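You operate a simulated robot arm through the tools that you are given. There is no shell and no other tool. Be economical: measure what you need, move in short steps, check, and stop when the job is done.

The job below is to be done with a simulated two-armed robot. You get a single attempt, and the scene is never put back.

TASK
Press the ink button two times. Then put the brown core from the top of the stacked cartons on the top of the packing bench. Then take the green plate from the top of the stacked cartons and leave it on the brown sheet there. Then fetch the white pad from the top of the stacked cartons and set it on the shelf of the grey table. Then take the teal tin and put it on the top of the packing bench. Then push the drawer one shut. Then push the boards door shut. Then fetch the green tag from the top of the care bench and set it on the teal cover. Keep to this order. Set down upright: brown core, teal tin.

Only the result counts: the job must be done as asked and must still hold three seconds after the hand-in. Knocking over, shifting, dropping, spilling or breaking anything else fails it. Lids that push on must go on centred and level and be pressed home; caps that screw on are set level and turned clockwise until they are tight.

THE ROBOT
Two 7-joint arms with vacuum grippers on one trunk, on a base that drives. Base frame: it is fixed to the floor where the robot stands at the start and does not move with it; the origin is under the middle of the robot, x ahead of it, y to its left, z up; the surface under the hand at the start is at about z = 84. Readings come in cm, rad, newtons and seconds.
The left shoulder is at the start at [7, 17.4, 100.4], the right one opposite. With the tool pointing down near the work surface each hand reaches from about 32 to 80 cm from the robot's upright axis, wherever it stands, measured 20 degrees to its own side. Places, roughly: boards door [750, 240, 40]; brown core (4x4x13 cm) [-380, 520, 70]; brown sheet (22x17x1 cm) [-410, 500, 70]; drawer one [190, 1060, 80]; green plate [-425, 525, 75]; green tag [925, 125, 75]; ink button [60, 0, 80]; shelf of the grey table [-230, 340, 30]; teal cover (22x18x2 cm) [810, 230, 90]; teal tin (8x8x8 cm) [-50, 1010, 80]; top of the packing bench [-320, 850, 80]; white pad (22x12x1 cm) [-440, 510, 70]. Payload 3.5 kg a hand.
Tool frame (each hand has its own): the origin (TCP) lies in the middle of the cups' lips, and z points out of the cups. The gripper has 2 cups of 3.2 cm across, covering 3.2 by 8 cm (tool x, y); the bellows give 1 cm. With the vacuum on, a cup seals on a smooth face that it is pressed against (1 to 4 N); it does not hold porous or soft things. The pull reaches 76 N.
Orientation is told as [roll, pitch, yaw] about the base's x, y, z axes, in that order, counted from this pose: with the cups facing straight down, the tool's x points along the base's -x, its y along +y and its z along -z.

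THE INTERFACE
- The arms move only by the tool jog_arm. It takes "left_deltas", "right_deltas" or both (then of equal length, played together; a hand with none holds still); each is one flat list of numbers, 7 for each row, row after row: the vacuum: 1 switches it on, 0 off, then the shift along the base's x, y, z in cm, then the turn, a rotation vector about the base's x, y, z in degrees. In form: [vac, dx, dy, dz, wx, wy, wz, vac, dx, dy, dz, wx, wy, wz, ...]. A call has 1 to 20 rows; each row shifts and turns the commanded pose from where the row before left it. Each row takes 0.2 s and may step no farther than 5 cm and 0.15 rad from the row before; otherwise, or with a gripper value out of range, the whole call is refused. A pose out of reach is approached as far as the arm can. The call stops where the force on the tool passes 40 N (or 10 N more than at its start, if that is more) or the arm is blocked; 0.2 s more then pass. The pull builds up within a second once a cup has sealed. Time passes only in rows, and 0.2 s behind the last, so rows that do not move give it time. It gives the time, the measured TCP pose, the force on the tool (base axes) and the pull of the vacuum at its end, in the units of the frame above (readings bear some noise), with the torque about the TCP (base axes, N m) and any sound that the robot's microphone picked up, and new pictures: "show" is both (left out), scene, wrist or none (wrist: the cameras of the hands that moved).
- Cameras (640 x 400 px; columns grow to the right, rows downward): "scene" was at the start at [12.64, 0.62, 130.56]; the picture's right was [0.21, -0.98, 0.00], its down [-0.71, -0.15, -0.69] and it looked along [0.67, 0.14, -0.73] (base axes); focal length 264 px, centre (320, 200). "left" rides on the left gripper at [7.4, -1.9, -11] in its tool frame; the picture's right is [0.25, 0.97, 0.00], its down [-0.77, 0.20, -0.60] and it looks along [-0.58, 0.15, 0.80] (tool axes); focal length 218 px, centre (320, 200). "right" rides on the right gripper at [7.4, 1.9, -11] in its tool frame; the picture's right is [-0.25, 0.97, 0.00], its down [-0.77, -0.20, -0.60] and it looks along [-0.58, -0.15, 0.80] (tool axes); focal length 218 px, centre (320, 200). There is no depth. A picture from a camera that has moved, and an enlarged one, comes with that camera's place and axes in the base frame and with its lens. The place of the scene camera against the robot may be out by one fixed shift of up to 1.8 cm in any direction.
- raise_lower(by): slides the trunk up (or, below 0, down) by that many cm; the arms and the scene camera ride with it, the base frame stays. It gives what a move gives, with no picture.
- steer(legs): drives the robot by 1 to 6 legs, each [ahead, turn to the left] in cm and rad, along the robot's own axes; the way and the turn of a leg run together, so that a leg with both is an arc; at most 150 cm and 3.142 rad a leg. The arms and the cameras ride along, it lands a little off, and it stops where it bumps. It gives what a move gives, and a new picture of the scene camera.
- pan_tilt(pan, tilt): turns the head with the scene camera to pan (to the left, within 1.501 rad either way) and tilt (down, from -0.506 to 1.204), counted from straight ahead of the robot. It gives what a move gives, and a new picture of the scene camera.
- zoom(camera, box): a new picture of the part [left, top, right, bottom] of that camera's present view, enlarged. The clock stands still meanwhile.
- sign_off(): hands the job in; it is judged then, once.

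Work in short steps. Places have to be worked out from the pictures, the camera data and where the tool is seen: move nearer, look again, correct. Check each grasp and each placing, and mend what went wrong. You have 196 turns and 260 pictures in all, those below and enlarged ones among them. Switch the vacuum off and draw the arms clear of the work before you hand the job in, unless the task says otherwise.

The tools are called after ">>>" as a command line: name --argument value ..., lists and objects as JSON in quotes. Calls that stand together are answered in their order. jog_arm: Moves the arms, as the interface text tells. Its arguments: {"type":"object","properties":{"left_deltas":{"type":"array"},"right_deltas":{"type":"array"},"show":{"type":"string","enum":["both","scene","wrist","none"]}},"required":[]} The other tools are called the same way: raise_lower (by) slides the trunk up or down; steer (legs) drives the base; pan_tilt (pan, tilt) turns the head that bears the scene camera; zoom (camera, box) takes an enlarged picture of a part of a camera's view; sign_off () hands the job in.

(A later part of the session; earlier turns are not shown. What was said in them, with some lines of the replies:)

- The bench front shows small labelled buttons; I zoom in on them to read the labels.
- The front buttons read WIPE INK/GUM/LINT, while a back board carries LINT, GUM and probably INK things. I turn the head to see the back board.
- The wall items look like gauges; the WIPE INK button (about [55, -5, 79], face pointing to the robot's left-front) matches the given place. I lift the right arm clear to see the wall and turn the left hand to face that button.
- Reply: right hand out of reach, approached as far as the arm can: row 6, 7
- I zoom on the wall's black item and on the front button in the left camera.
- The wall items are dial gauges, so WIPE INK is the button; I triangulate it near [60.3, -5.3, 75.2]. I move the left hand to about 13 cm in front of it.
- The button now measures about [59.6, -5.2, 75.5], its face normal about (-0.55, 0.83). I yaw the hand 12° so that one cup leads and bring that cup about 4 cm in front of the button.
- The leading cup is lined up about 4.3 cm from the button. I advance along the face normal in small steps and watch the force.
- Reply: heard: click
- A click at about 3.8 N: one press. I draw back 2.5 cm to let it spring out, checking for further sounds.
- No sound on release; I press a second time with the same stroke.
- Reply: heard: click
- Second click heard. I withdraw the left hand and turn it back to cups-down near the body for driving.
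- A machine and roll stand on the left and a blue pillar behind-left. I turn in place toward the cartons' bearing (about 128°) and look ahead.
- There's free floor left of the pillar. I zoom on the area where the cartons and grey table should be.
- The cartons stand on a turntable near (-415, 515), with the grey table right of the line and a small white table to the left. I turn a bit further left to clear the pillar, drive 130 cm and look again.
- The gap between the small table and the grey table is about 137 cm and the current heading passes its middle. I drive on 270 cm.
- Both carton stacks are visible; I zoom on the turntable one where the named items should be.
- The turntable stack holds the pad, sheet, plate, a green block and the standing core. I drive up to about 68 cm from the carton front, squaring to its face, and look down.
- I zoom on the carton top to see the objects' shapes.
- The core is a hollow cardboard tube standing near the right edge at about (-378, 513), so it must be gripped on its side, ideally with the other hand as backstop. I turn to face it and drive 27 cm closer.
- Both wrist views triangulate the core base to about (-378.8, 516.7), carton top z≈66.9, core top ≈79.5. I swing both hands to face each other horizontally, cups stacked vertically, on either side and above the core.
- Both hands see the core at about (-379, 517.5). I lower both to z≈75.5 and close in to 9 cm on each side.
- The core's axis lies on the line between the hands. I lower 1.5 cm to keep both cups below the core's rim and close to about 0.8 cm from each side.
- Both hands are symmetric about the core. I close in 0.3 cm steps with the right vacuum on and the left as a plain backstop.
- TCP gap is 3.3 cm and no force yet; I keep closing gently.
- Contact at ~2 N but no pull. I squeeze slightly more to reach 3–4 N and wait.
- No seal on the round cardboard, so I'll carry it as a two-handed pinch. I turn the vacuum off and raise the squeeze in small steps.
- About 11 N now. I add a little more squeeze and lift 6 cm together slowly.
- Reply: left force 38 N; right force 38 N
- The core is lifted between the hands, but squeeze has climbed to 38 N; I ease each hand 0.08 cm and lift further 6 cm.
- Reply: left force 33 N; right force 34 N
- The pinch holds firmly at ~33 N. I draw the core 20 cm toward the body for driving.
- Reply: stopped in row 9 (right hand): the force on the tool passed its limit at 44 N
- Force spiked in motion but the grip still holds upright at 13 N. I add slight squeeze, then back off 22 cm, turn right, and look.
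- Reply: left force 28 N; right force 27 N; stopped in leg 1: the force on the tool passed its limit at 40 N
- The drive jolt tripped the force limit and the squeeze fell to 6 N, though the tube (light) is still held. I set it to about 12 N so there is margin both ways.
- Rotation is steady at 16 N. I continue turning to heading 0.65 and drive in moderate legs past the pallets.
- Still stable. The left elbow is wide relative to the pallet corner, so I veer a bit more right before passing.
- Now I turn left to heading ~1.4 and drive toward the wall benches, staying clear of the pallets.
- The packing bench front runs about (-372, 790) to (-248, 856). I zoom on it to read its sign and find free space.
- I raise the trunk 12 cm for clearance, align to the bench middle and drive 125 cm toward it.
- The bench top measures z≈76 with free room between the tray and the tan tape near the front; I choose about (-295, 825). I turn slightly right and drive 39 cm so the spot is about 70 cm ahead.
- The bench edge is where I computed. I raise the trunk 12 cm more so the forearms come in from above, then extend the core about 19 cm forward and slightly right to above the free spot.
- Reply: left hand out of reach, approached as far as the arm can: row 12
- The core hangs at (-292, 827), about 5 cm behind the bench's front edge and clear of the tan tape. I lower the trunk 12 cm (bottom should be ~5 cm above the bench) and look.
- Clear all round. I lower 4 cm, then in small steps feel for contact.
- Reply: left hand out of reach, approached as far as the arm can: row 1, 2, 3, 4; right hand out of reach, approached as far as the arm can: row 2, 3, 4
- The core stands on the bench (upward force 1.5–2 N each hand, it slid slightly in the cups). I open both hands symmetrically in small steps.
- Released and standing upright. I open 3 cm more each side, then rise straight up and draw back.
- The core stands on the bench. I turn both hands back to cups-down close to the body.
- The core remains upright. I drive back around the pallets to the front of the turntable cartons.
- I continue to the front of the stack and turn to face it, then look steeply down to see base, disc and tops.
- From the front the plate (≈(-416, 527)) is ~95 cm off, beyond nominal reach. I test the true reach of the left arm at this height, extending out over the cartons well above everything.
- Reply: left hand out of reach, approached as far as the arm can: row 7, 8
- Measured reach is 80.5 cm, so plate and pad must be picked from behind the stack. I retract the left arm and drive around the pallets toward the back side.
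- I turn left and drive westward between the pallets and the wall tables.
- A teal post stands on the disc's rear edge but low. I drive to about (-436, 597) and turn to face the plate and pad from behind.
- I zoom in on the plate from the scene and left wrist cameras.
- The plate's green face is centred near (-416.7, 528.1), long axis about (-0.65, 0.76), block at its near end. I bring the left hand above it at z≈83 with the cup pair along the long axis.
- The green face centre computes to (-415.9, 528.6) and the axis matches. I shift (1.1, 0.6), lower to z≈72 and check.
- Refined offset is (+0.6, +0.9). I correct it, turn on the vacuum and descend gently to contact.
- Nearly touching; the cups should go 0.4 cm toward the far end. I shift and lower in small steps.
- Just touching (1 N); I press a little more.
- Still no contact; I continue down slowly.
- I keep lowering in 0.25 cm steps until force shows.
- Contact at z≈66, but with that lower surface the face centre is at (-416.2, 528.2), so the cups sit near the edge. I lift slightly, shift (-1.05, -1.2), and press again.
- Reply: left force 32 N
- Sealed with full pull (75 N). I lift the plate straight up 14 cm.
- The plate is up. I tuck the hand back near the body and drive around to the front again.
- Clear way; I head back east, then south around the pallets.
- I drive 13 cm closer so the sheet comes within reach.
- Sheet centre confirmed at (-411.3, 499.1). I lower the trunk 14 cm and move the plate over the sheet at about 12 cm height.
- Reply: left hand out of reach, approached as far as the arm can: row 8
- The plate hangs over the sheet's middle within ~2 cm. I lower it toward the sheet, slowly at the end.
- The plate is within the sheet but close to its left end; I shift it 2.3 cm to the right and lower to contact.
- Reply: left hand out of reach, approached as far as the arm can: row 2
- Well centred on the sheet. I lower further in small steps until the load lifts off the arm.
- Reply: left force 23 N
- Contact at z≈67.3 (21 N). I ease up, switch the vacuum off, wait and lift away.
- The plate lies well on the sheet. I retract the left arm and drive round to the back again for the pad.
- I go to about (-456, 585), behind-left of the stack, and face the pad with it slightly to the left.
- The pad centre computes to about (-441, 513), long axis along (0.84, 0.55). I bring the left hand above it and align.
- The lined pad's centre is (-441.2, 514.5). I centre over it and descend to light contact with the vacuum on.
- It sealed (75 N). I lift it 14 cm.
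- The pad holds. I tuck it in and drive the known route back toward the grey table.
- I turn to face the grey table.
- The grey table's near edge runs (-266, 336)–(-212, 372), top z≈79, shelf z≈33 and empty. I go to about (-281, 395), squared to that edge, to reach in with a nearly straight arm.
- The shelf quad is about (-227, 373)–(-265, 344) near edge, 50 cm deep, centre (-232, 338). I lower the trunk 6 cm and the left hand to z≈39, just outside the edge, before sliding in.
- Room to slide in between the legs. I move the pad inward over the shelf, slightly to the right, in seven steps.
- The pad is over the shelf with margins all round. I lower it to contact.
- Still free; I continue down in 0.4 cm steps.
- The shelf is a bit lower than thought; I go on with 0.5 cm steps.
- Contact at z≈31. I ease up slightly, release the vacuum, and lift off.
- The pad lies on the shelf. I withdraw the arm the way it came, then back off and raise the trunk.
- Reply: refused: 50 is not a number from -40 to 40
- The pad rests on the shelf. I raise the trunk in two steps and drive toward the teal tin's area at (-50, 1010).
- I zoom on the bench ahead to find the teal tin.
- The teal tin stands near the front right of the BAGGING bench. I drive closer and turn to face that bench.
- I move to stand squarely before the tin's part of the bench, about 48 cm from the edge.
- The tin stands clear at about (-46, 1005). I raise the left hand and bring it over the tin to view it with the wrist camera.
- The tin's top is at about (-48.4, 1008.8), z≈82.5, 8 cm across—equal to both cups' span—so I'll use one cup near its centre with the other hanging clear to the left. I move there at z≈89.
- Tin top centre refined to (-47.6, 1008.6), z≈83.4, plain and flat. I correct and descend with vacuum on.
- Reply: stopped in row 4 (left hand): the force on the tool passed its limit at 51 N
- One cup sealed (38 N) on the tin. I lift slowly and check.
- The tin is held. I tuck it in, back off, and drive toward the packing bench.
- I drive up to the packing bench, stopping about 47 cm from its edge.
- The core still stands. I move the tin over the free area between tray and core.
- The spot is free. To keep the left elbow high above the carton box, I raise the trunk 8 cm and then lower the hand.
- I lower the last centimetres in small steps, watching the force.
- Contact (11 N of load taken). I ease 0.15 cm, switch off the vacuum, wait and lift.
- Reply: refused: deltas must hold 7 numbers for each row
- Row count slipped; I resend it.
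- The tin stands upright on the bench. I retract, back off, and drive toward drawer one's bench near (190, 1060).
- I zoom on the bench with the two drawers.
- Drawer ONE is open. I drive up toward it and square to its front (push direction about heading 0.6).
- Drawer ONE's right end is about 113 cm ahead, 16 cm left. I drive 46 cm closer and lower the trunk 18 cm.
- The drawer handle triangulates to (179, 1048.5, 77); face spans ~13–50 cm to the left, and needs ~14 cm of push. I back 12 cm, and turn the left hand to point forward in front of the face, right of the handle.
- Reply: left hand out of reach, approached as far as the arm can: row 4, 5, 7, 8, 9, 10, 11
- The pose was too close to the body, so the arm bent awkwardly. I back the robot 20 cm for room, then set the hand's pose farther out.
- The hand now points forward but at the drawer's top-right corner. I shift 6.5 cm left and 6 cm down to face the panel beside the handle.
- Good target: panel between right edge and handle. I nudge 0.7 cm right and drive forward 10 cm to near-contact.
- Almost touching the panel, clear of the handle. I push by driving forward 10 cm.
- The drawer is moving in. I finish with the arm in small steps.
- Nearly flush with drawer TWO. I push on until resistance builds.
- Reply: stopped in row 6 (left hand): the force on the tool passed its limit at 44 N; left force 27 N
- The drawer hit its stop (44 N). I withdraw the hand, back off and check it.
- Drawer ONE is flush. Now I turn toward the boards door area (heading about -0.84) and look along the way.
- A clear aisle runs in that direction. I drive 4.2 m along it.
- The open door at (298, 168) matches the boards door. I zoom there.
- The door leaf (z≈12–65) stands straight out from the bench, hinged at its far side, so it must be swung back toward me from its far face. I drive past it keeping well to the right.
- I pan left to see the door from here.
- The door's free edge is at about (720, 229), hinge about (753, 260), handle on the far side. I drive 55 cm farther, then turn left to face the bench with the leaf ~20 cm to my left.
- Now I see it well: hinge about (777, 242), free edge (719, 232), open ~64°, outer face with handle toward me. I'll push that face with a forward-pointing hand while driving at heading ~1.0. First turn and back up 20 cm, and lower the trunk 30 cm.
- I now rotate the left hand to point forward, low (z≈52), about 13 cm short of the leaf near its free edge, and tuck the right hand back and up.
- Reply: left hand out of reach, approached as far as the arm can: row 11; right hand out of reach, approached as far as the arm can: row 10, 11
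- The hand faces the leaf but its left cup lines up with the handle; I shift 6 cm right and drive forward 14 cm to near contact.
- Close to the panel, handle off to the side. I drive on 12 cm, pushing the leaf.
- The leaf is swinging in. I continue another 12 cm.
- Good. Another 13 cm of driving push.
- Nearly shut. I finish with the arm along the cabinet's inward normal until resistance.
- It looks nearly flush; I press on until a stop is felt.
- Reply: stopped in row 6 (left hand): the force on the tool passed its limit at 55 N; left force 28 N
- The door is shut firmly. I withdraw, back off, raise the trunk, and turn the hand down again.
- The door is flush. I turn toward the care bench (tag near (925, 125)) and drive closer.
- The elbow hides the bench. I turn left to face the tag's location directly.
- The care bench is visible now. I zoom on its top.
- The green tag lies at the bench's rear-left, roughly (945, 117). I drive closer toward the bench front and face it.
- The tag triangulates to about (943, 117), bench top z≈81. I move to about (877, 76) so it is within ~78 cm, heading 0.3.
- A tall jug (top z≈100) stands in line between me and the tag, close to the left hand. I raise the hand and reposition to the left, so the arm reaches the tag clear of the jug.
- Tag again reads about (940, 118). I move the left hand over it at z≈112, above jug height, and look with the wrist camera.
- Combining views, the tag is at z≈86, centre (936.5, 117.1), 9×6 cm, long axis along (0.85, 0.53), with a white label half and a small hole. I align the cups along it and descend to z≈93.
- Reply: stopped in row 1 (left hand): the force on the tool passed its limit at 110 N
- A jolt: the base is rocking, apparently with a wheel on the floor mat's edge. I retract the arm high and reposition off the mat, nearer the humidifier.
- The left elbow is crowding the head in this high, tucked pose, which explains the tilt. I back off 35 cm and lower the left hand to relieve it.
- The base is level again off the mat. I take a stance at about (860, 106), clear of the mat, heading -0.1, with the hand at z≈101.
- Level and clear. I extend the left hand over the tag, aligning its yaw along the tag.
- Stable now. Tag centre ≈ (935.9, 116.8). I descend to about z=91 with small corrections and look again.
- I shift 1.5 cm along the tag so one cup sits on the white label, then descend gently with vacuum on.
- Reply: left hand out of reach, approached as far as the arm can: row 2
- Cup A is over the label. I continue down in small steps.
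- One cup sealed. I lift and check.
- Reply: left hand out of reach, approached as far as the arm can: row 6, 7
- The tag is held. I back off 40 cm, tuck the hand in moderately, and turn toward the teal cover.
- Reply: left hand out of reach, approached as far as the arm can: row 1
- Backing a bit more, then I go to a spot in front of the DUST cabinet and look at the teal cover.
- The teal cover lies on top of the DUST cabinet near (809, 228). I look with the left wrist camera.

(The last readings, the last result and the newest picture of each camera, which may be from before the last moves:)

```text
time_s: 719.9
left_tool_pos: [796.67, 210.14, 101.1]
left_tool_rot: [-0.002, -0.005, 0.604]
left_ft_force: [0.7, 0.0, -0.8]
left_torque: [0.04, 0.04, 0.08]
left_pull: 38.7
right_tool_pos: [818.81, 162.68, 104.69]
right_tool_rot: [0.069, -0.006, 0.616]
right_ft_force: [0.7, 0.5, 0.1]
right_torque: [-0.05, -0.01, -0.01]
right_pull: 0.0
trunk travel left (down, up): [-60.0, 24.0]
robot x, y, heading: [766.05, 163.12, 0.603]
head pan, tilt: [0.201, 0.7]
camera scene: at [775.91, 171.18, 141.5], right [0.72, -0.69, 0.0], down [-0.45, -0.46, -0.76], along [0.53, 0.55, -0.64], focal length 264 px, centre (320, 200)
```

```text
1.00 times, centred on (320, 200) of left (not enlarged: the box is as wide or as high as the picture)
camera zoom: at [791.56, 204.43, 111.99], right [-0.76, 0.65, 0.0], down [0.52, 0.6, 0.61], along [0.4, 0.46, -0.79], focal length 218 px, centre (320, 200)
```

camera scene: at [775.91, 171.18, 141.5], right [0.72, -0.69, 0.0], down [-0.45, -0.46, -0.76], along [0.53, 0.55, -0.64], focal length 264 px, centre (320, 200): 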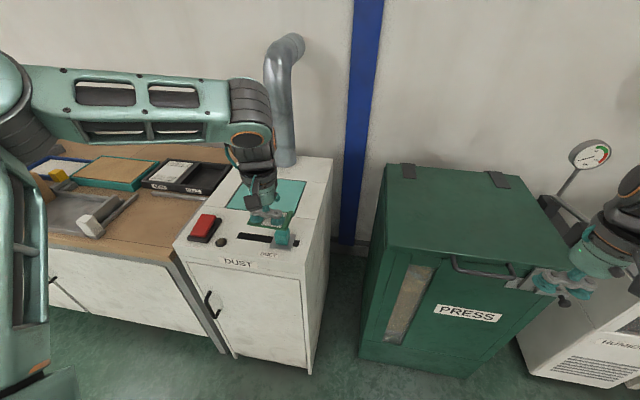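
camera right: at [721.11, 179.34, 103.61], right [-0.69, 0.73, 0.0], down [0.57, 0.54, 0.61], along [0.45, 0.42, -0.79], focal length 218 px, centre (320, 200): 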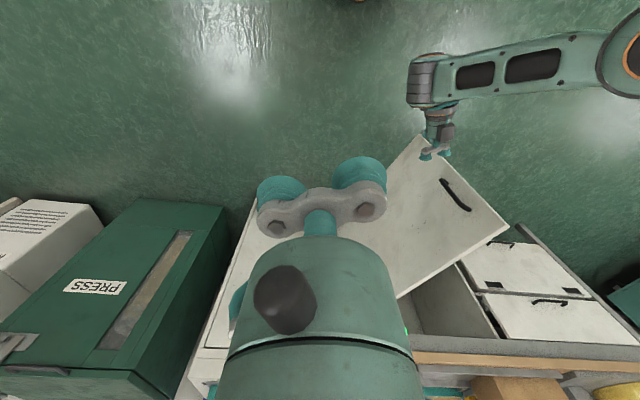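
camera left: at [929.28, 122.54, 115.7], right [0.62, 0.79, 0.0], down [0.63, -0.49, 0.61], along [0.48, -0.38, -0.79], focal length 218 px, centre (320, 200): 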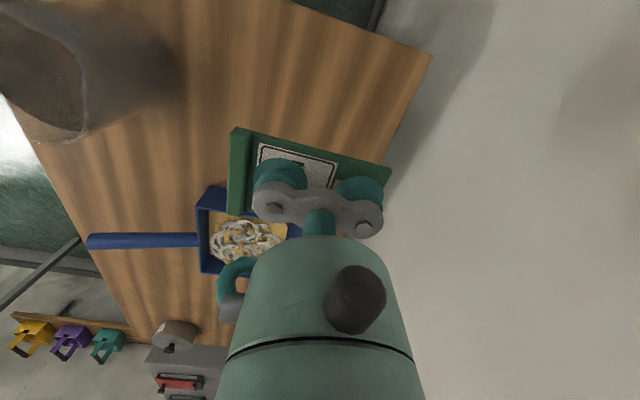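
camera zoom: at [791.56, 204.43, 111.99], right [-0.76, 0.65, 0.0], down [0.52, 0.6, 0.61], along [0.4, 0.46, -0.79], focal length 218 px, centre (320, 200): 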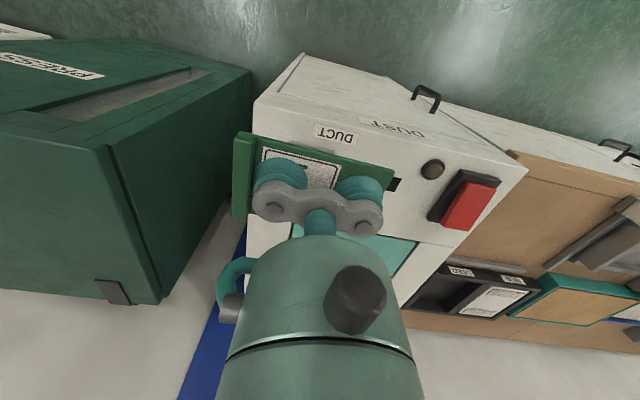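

Cover centre is about (810.6, 231). I drive 15 cm forward and then move the tag over it at height.

>>> steer --legs '[[15, 0]]'

>>> jog_arm --left_deltas '[1, 0.3, 3.4, 0, 0, 0, 0, 1, 0.3, 3.4, 0, 0, 0, 0, 1, 0.3, 3.4, 0, 0, 0, 0, 1, 0.3, 3.3, 0, 0, 0, 0]' --show "both"

```text
time_s: 721.2
left_tool_pos: [808.94, 218.87, 101.02]
left_tool_rot: [-0.002, -0.005, 0.607]
left_ft_force: [-0.8, -0.1, -0.7]
left_torque: [0.06, 0.05, 0.11]
left_pull: 37.4
right_tool_pos: [831.13, 171.25, 104.91]
right_tool_rot: [0.067, -0.006, 0.616]
right_ft_force: [-0.2, 0.2, 0.7]
right_torque: [-0.03, 0.0, -0.01]
right_pull: 0.1
trunk travel left (down, up): [-60.0, 24.0]
robot x, y, heading: [778.91, 172.03, 0.609]
head pan, tilt: [0.201, 0.7]
camera scene: at [788.25, 179.76, 141.51], right [0.72, -0.69, 0.0], down [-0.45, -0.47, -0.77], along [0.53, 0.55, -0.64], focal length 264 px, centre (320, 200)
```

scene: 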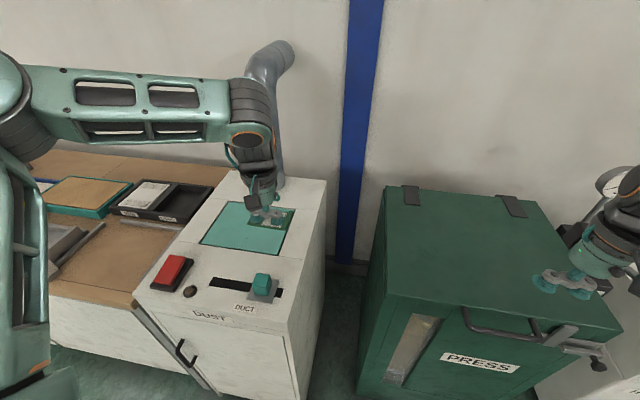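

```text
time_s: 722.2
left_tool_pos: [810.14, 232.31, 100.96]
left_tool_rot: [-0.001, -0.004, 0.603]
left_ft_force: [0.1, 0.6, -0.3]
left_torque: [0.02, 0.04, 0.1]
left_pull: 38.1
right_tool_pos: [831.18, 171.43, 104.78]
right_tool_rot: [0.068, -0.006, 0.616]
right_ft_force: [0.3, 0.0, -0.5]
right_torque: [-0.02, 0.01, -0.03]
right_pull: 0.0
trunk travel left (down, up): [-60.0, 24.0]
robot x, y, heading: [778.47, 171.64, 0.61]
head pan, tilt: [0.201, 0.7]
camera scene: at [788.31, 179.84, 141.49], right [0.72, -0.69, 0.0], down [-0.45, -0.47, -0.76], along [0.53, 0.55, -0.64], focal length 264 px, centre (320, 200)
camera left: at [805.18, 226.61, 111.91], right [-0.76, 0.65, 0.0], down [0.52, 0.6, 0.61], along [0.4, 0.46, -0.79], focal length 218 px, centre (320, 200)
```

scene: 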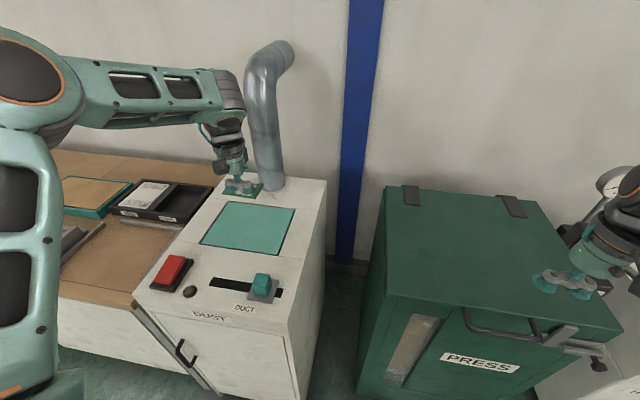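
left: 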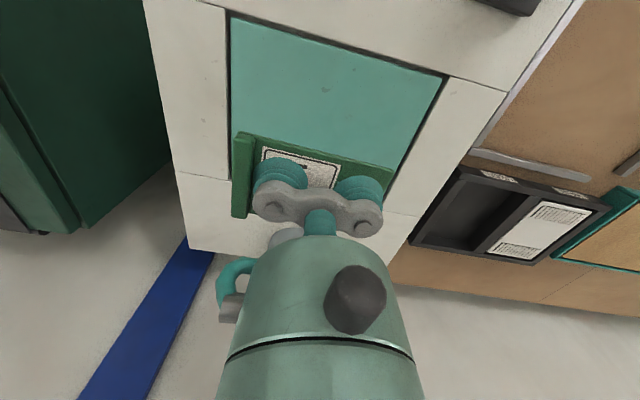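

The tag is right over the cover with full margins (cover centre ≈ (811, 234), z≈86). I lower it straight down.

>>> jog_arm --left_deltas '[1, 0.2, 1, -4, 0, 0, 0, 1, 0, 0, -4, 0, 0, 0, 1, 0, 0, -2, 0, 0, 0, 1, 0, 0, 0, 0, 0, 0]' --show "wrist"

```text
time_s: 723.2
left_tool_pos: [810.39, 233.21, 91.05]
left_tool_rot: [-0.001, -0.005, 0.605]
left_ft_force: [-0.2, -0.1, -0.3]
left_torque: [-0.01, 0.01, 0.09]
left_pull: 38.3
right_tool_pos: [831.12, 171.35, 104.71]
right_tool_rot: [0.067, -0.005, 0.617]
right_ft_force: [-1.1, 0.0, -0.9]
right_torque: [0.01, 0.02, 0.02]
right_pull: 0.1
trunk travel left (down, up): [-60.0, 24.0]
robot x, y, heading: [778.19, 171.9, 0.608]
head pan, tilt: [0.201, 0.7]
camera left: at [805.23, 227.41, 101.9], right [-0.76, 0.65, 0.0], down [0.52, 0.6, 0.61], along [0.4, 0.46, -0.79], focal length 218 px, centre (320, 200)
```

left: 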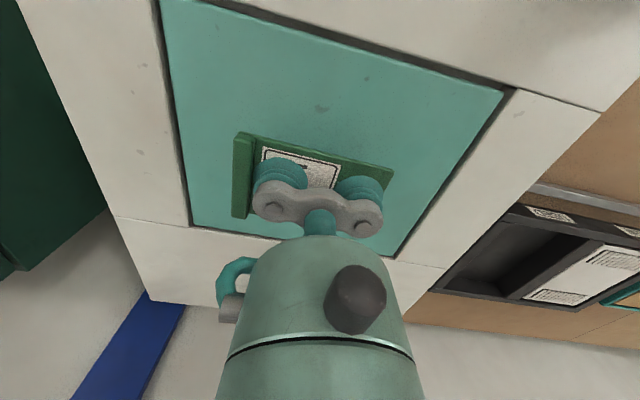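

Still well inside the cover. I lower the rest in small steps to contact.

>>> jog_arm --left_deltas '[1, -0.5, -0.7, -1.2, 0, 0, 0, 1, 0, 0, -0.8, 0, 0, 0, 1, 0, 0, -0.5, 0, 0, 0, 1, 0, 0, -0.4, 0, 0, 0, 1, 0, 0, 0, 0, 0, 0]' --show "none"

```text
time_s: 724.4
left_tool_pos: [809.8, 232.63, 88.07]
left_tool_rot: [-0.001, -0.006, 0.606]
left_ft_force: [0.8, 0.2, -0.1]
left_torque: [0.03, 0.03, 0.12]
left_pull: 37.9
right_tool_pos: [831.12, 171.43, 104.79]
right_tool_rot: [0.069, -0.005, 0.616]
right_ft_force: [-0.5, -0.4, -0.1]
right_torque: [-0.01, 0.0, 0.04]
right_pull: 0.1
trunk travel left (down, up): [-60.0, 24.0]
robot x, y, heading: [778.37, 171.69, 0.606]
head pan, tilt: [0.201, 0.7]
```

>>> jog_arm --left_deltas '[1, 0, 0, -0.4, 0, 0, 0, 1, 0, 0, -0.4, 0, 0, 0, 1, 0, 0, -0.3, 0, 0, 0, 1, 0, 0, 0, 0, 0, 0]' --show "none"

```text
time_s: 725.4
left_tool_pos: [809.74, 232.62, 87.02]
left_tool_rot: [-0.001, -0.006, 0.606]
left_ft_force: [0.1, -0.2, -0.5]
left_torque: [0.05, 0.03, 0.11]
left_pull: 37.9
right_tool_pos: [831.24, 171.3, 104.67]
right_tool_rot: [0.068, -0.003, 0.617]
right_ft_force: [0.3, -0.7, -0.7]
right_torque: [-0.01, 0.0, 0.01]
right_pull: 0.0
trunk travel left (down, up): [-60.0, 24.0]
robot x, y, heading: [778.41, 171.75, 0.606]
head pan, tilt: [0.201, 0.7]
```

>>> jog_arm --left_deltas '[1, 0, 0, -0.4, 0, 0, 0, 1, 0, 0, -0.4, 0, 0, 0, 1, 0, 0, -0.3, 0, 0, 0, 1, 0, 0, 0, 0, 0, 0]' --show "wrist"

```text
time_s: 726.4
left_tool_pos: [809.9, 232.6, 86.27]
left_tool_rot: [0.001, -0.009, 0.607]
left_ft_force: [1.4, 6.2, 21.9]
left_torque: [-0.04, 0.14, 0.02]
left_pull: 37.4
right_tool_pos: [831.11, 171.22, 104.73]
right_tool_rot: [0.07, -0.006, 0.615]
right_ft_force: [-0.8, -0.3, -0.7]
right_torque: [-0.01, -0.01, -0.02]
right_pull: 0.0
trunk travel left (down, up): [-60.0, 24.0]
robot x, y, heading: [778.67, 171.57, 0.606]
head pan, tilt: [0.201, 0.7]
camera left: at [804.78, 226.73, 97.08], right [-0.76, 0.65, 0.0], down [0.51, 0.6, 0.61], along [0.4, 0.46, -0.79], focal length 218 px, centre (320, 200)
```

left: 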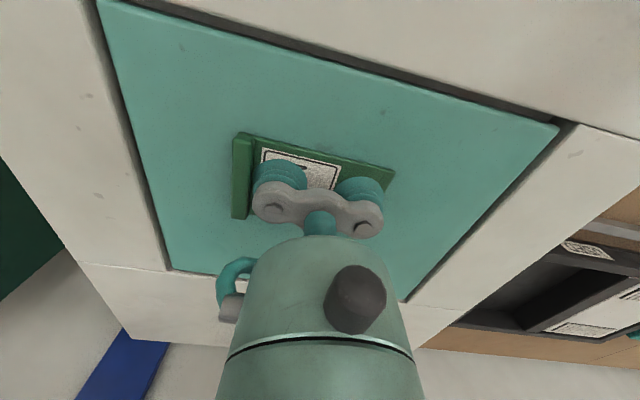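

The tag rests on the cover, fully inside it. I ease off, release the vacuum, wait and lift away.

>>> jog_arm --left_deltas '[1, 0, 0, 0.3, 0, 0, 0, 0, 0, 0, 0, 0, 0, 0, 0, 0, 0, 0, 0, 0, 0, 0, 0, 0, 0, 0, 0, 0, 0, 0, 0, 0.3, 0, 0, 0, 0, 0, 0, 0.7, 0, 0, 0, 0, 0, 0, 2, 0, 0, 0, 0, 0, 0, 4, 0, 0, 0, 0, 0, 0, 4, 0, 0, 0]' --show "both"

```text
time_s: 728.4
left_tool_pos: [809.82, 232.53, 97.39]
left_tool_rot: [0.001, -0.005, 0.604]
left_ft_force: [0.3, 0.1, -1.1]
left_torque: [0.06, 0.01, 0.04]
left_pull: 0.1
right_tool_pos: [831.12, 171.27, 104.69]
right_tool_rot: [0.071, -0.006, 0.616]
right_ft_force: [0.0, 0.3, 0.2]
right_torque: [0.01, 0.01, -0.03]
right_pull: 0.0
trunk travel left (down, up): [-60.0, 24.0]
robot x, y, heading: [778.52, 171.76, 0.607]
head pan, tilt: [0.201, 0.7]
camera scene: at [788.24, 179.66, 141.5], right [0.72, -0.69, 0.0], down [-0.45, -0.46, -0.77], along [0.53, 0.55, -0.64], focal length 264 px, centre (320, 200)
camera left: at [804.75, 226.72, 108.38], right [-0.76, 0.65, 0.0], down [0.52, 0.6, 0.61], along [0.4, 0.46, -0.79], focal length 218 px, centre (320, 200)
```

scene: 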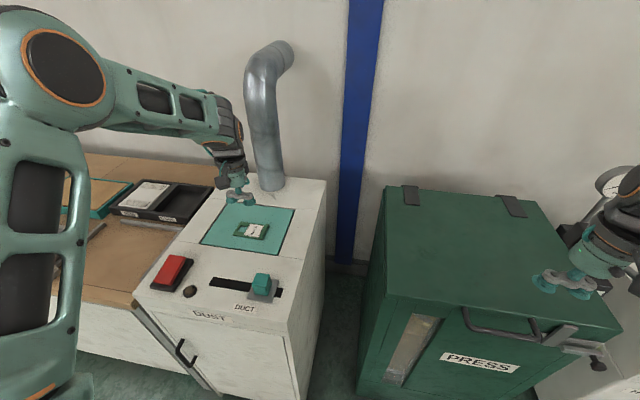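
left: 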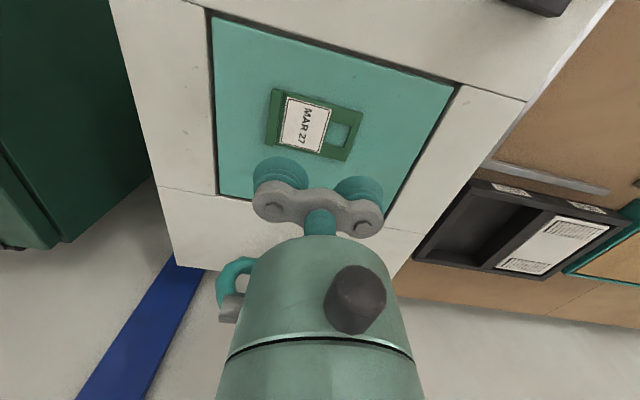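

The tag lies on the teal cover. I draw back with the base to clear both arms.

>>> steer --legs '[[-50, 0]]'

```text
time_s: 731.4
left_tool_pos: [768.84, 204.44, 97.33]
left_tool_rot: [0.0, -0.005, 0.61]
left_ft_force: [0.1, 0.2, -0.7]
left_torque: [-0.01, 0.0, -0.02]
left_pull: 0.0
right_tool_pos: [790.5, 143.25, 104.77]
right_tool_rot: [0.068, -0.004, 0.62]
right_ft_force: [0.0, -0.1, 0.2]
right_torque: [0.02, 0.02, 0.0]
right_pull: 0.1
trunk travel left (down, up): [-60.0, 24.0]
robot x, y, heading: [738.15, 143.45, 0.611]
head pan, tilt: [0.201, 0.7]
camera scene: at [747.51, 151.47, 141.5], right [0.72, -0.69, 0.0], down [-0.44, -0.47, -0.76], along [0.53, 0.55, -0.64], focal length 264 px, centre (320, 200)
```

scene: 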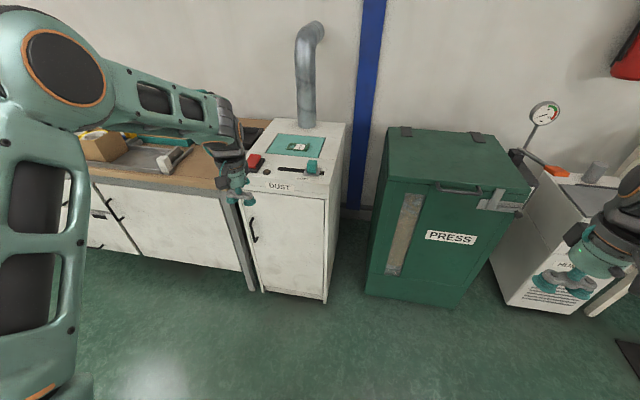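

Both doors are shut, the tag rests on the cover, the vacuum is off and the arms are clear, so I hand the job in.

>>> sign_off

```text
The job is handed in.
```

I did all eight steps in the order given and handed the job in. The judge's result isn't known yet.

- **Ink button:** pressed twice, with a click each time. I took the button labelled "WIPE INK" to be the ink button, because it is at the given place.
- **Brown core:** standing upright on the packing bench. The vacuum would not hold the cardboard tube, so I carried it pinched between both hands.
- **Green plate:** lying on the brown sheet on the stacked cartons.
- **White pad:** on the shelf of the grey table.
- **Teal tin:** standing upright on the packing bench, beside the core.
- **Drawer one:** pushed in until it hit its stop, flush with drawer two.
- **Boards door:** pushed against its stop and flush.
- **Green tag:** on the teal cover.

While I was reaching for the tag, the robot tilted slightly and the left hand felt a brief jolt of about 110 N. The likely causes are a wheel on the edge of the floor mat by the care bench, or the left elbow crowding the head. I moved off the mat and carried on. I saw nothing knocked over or shifted, but I could not measure whether the mat moved.
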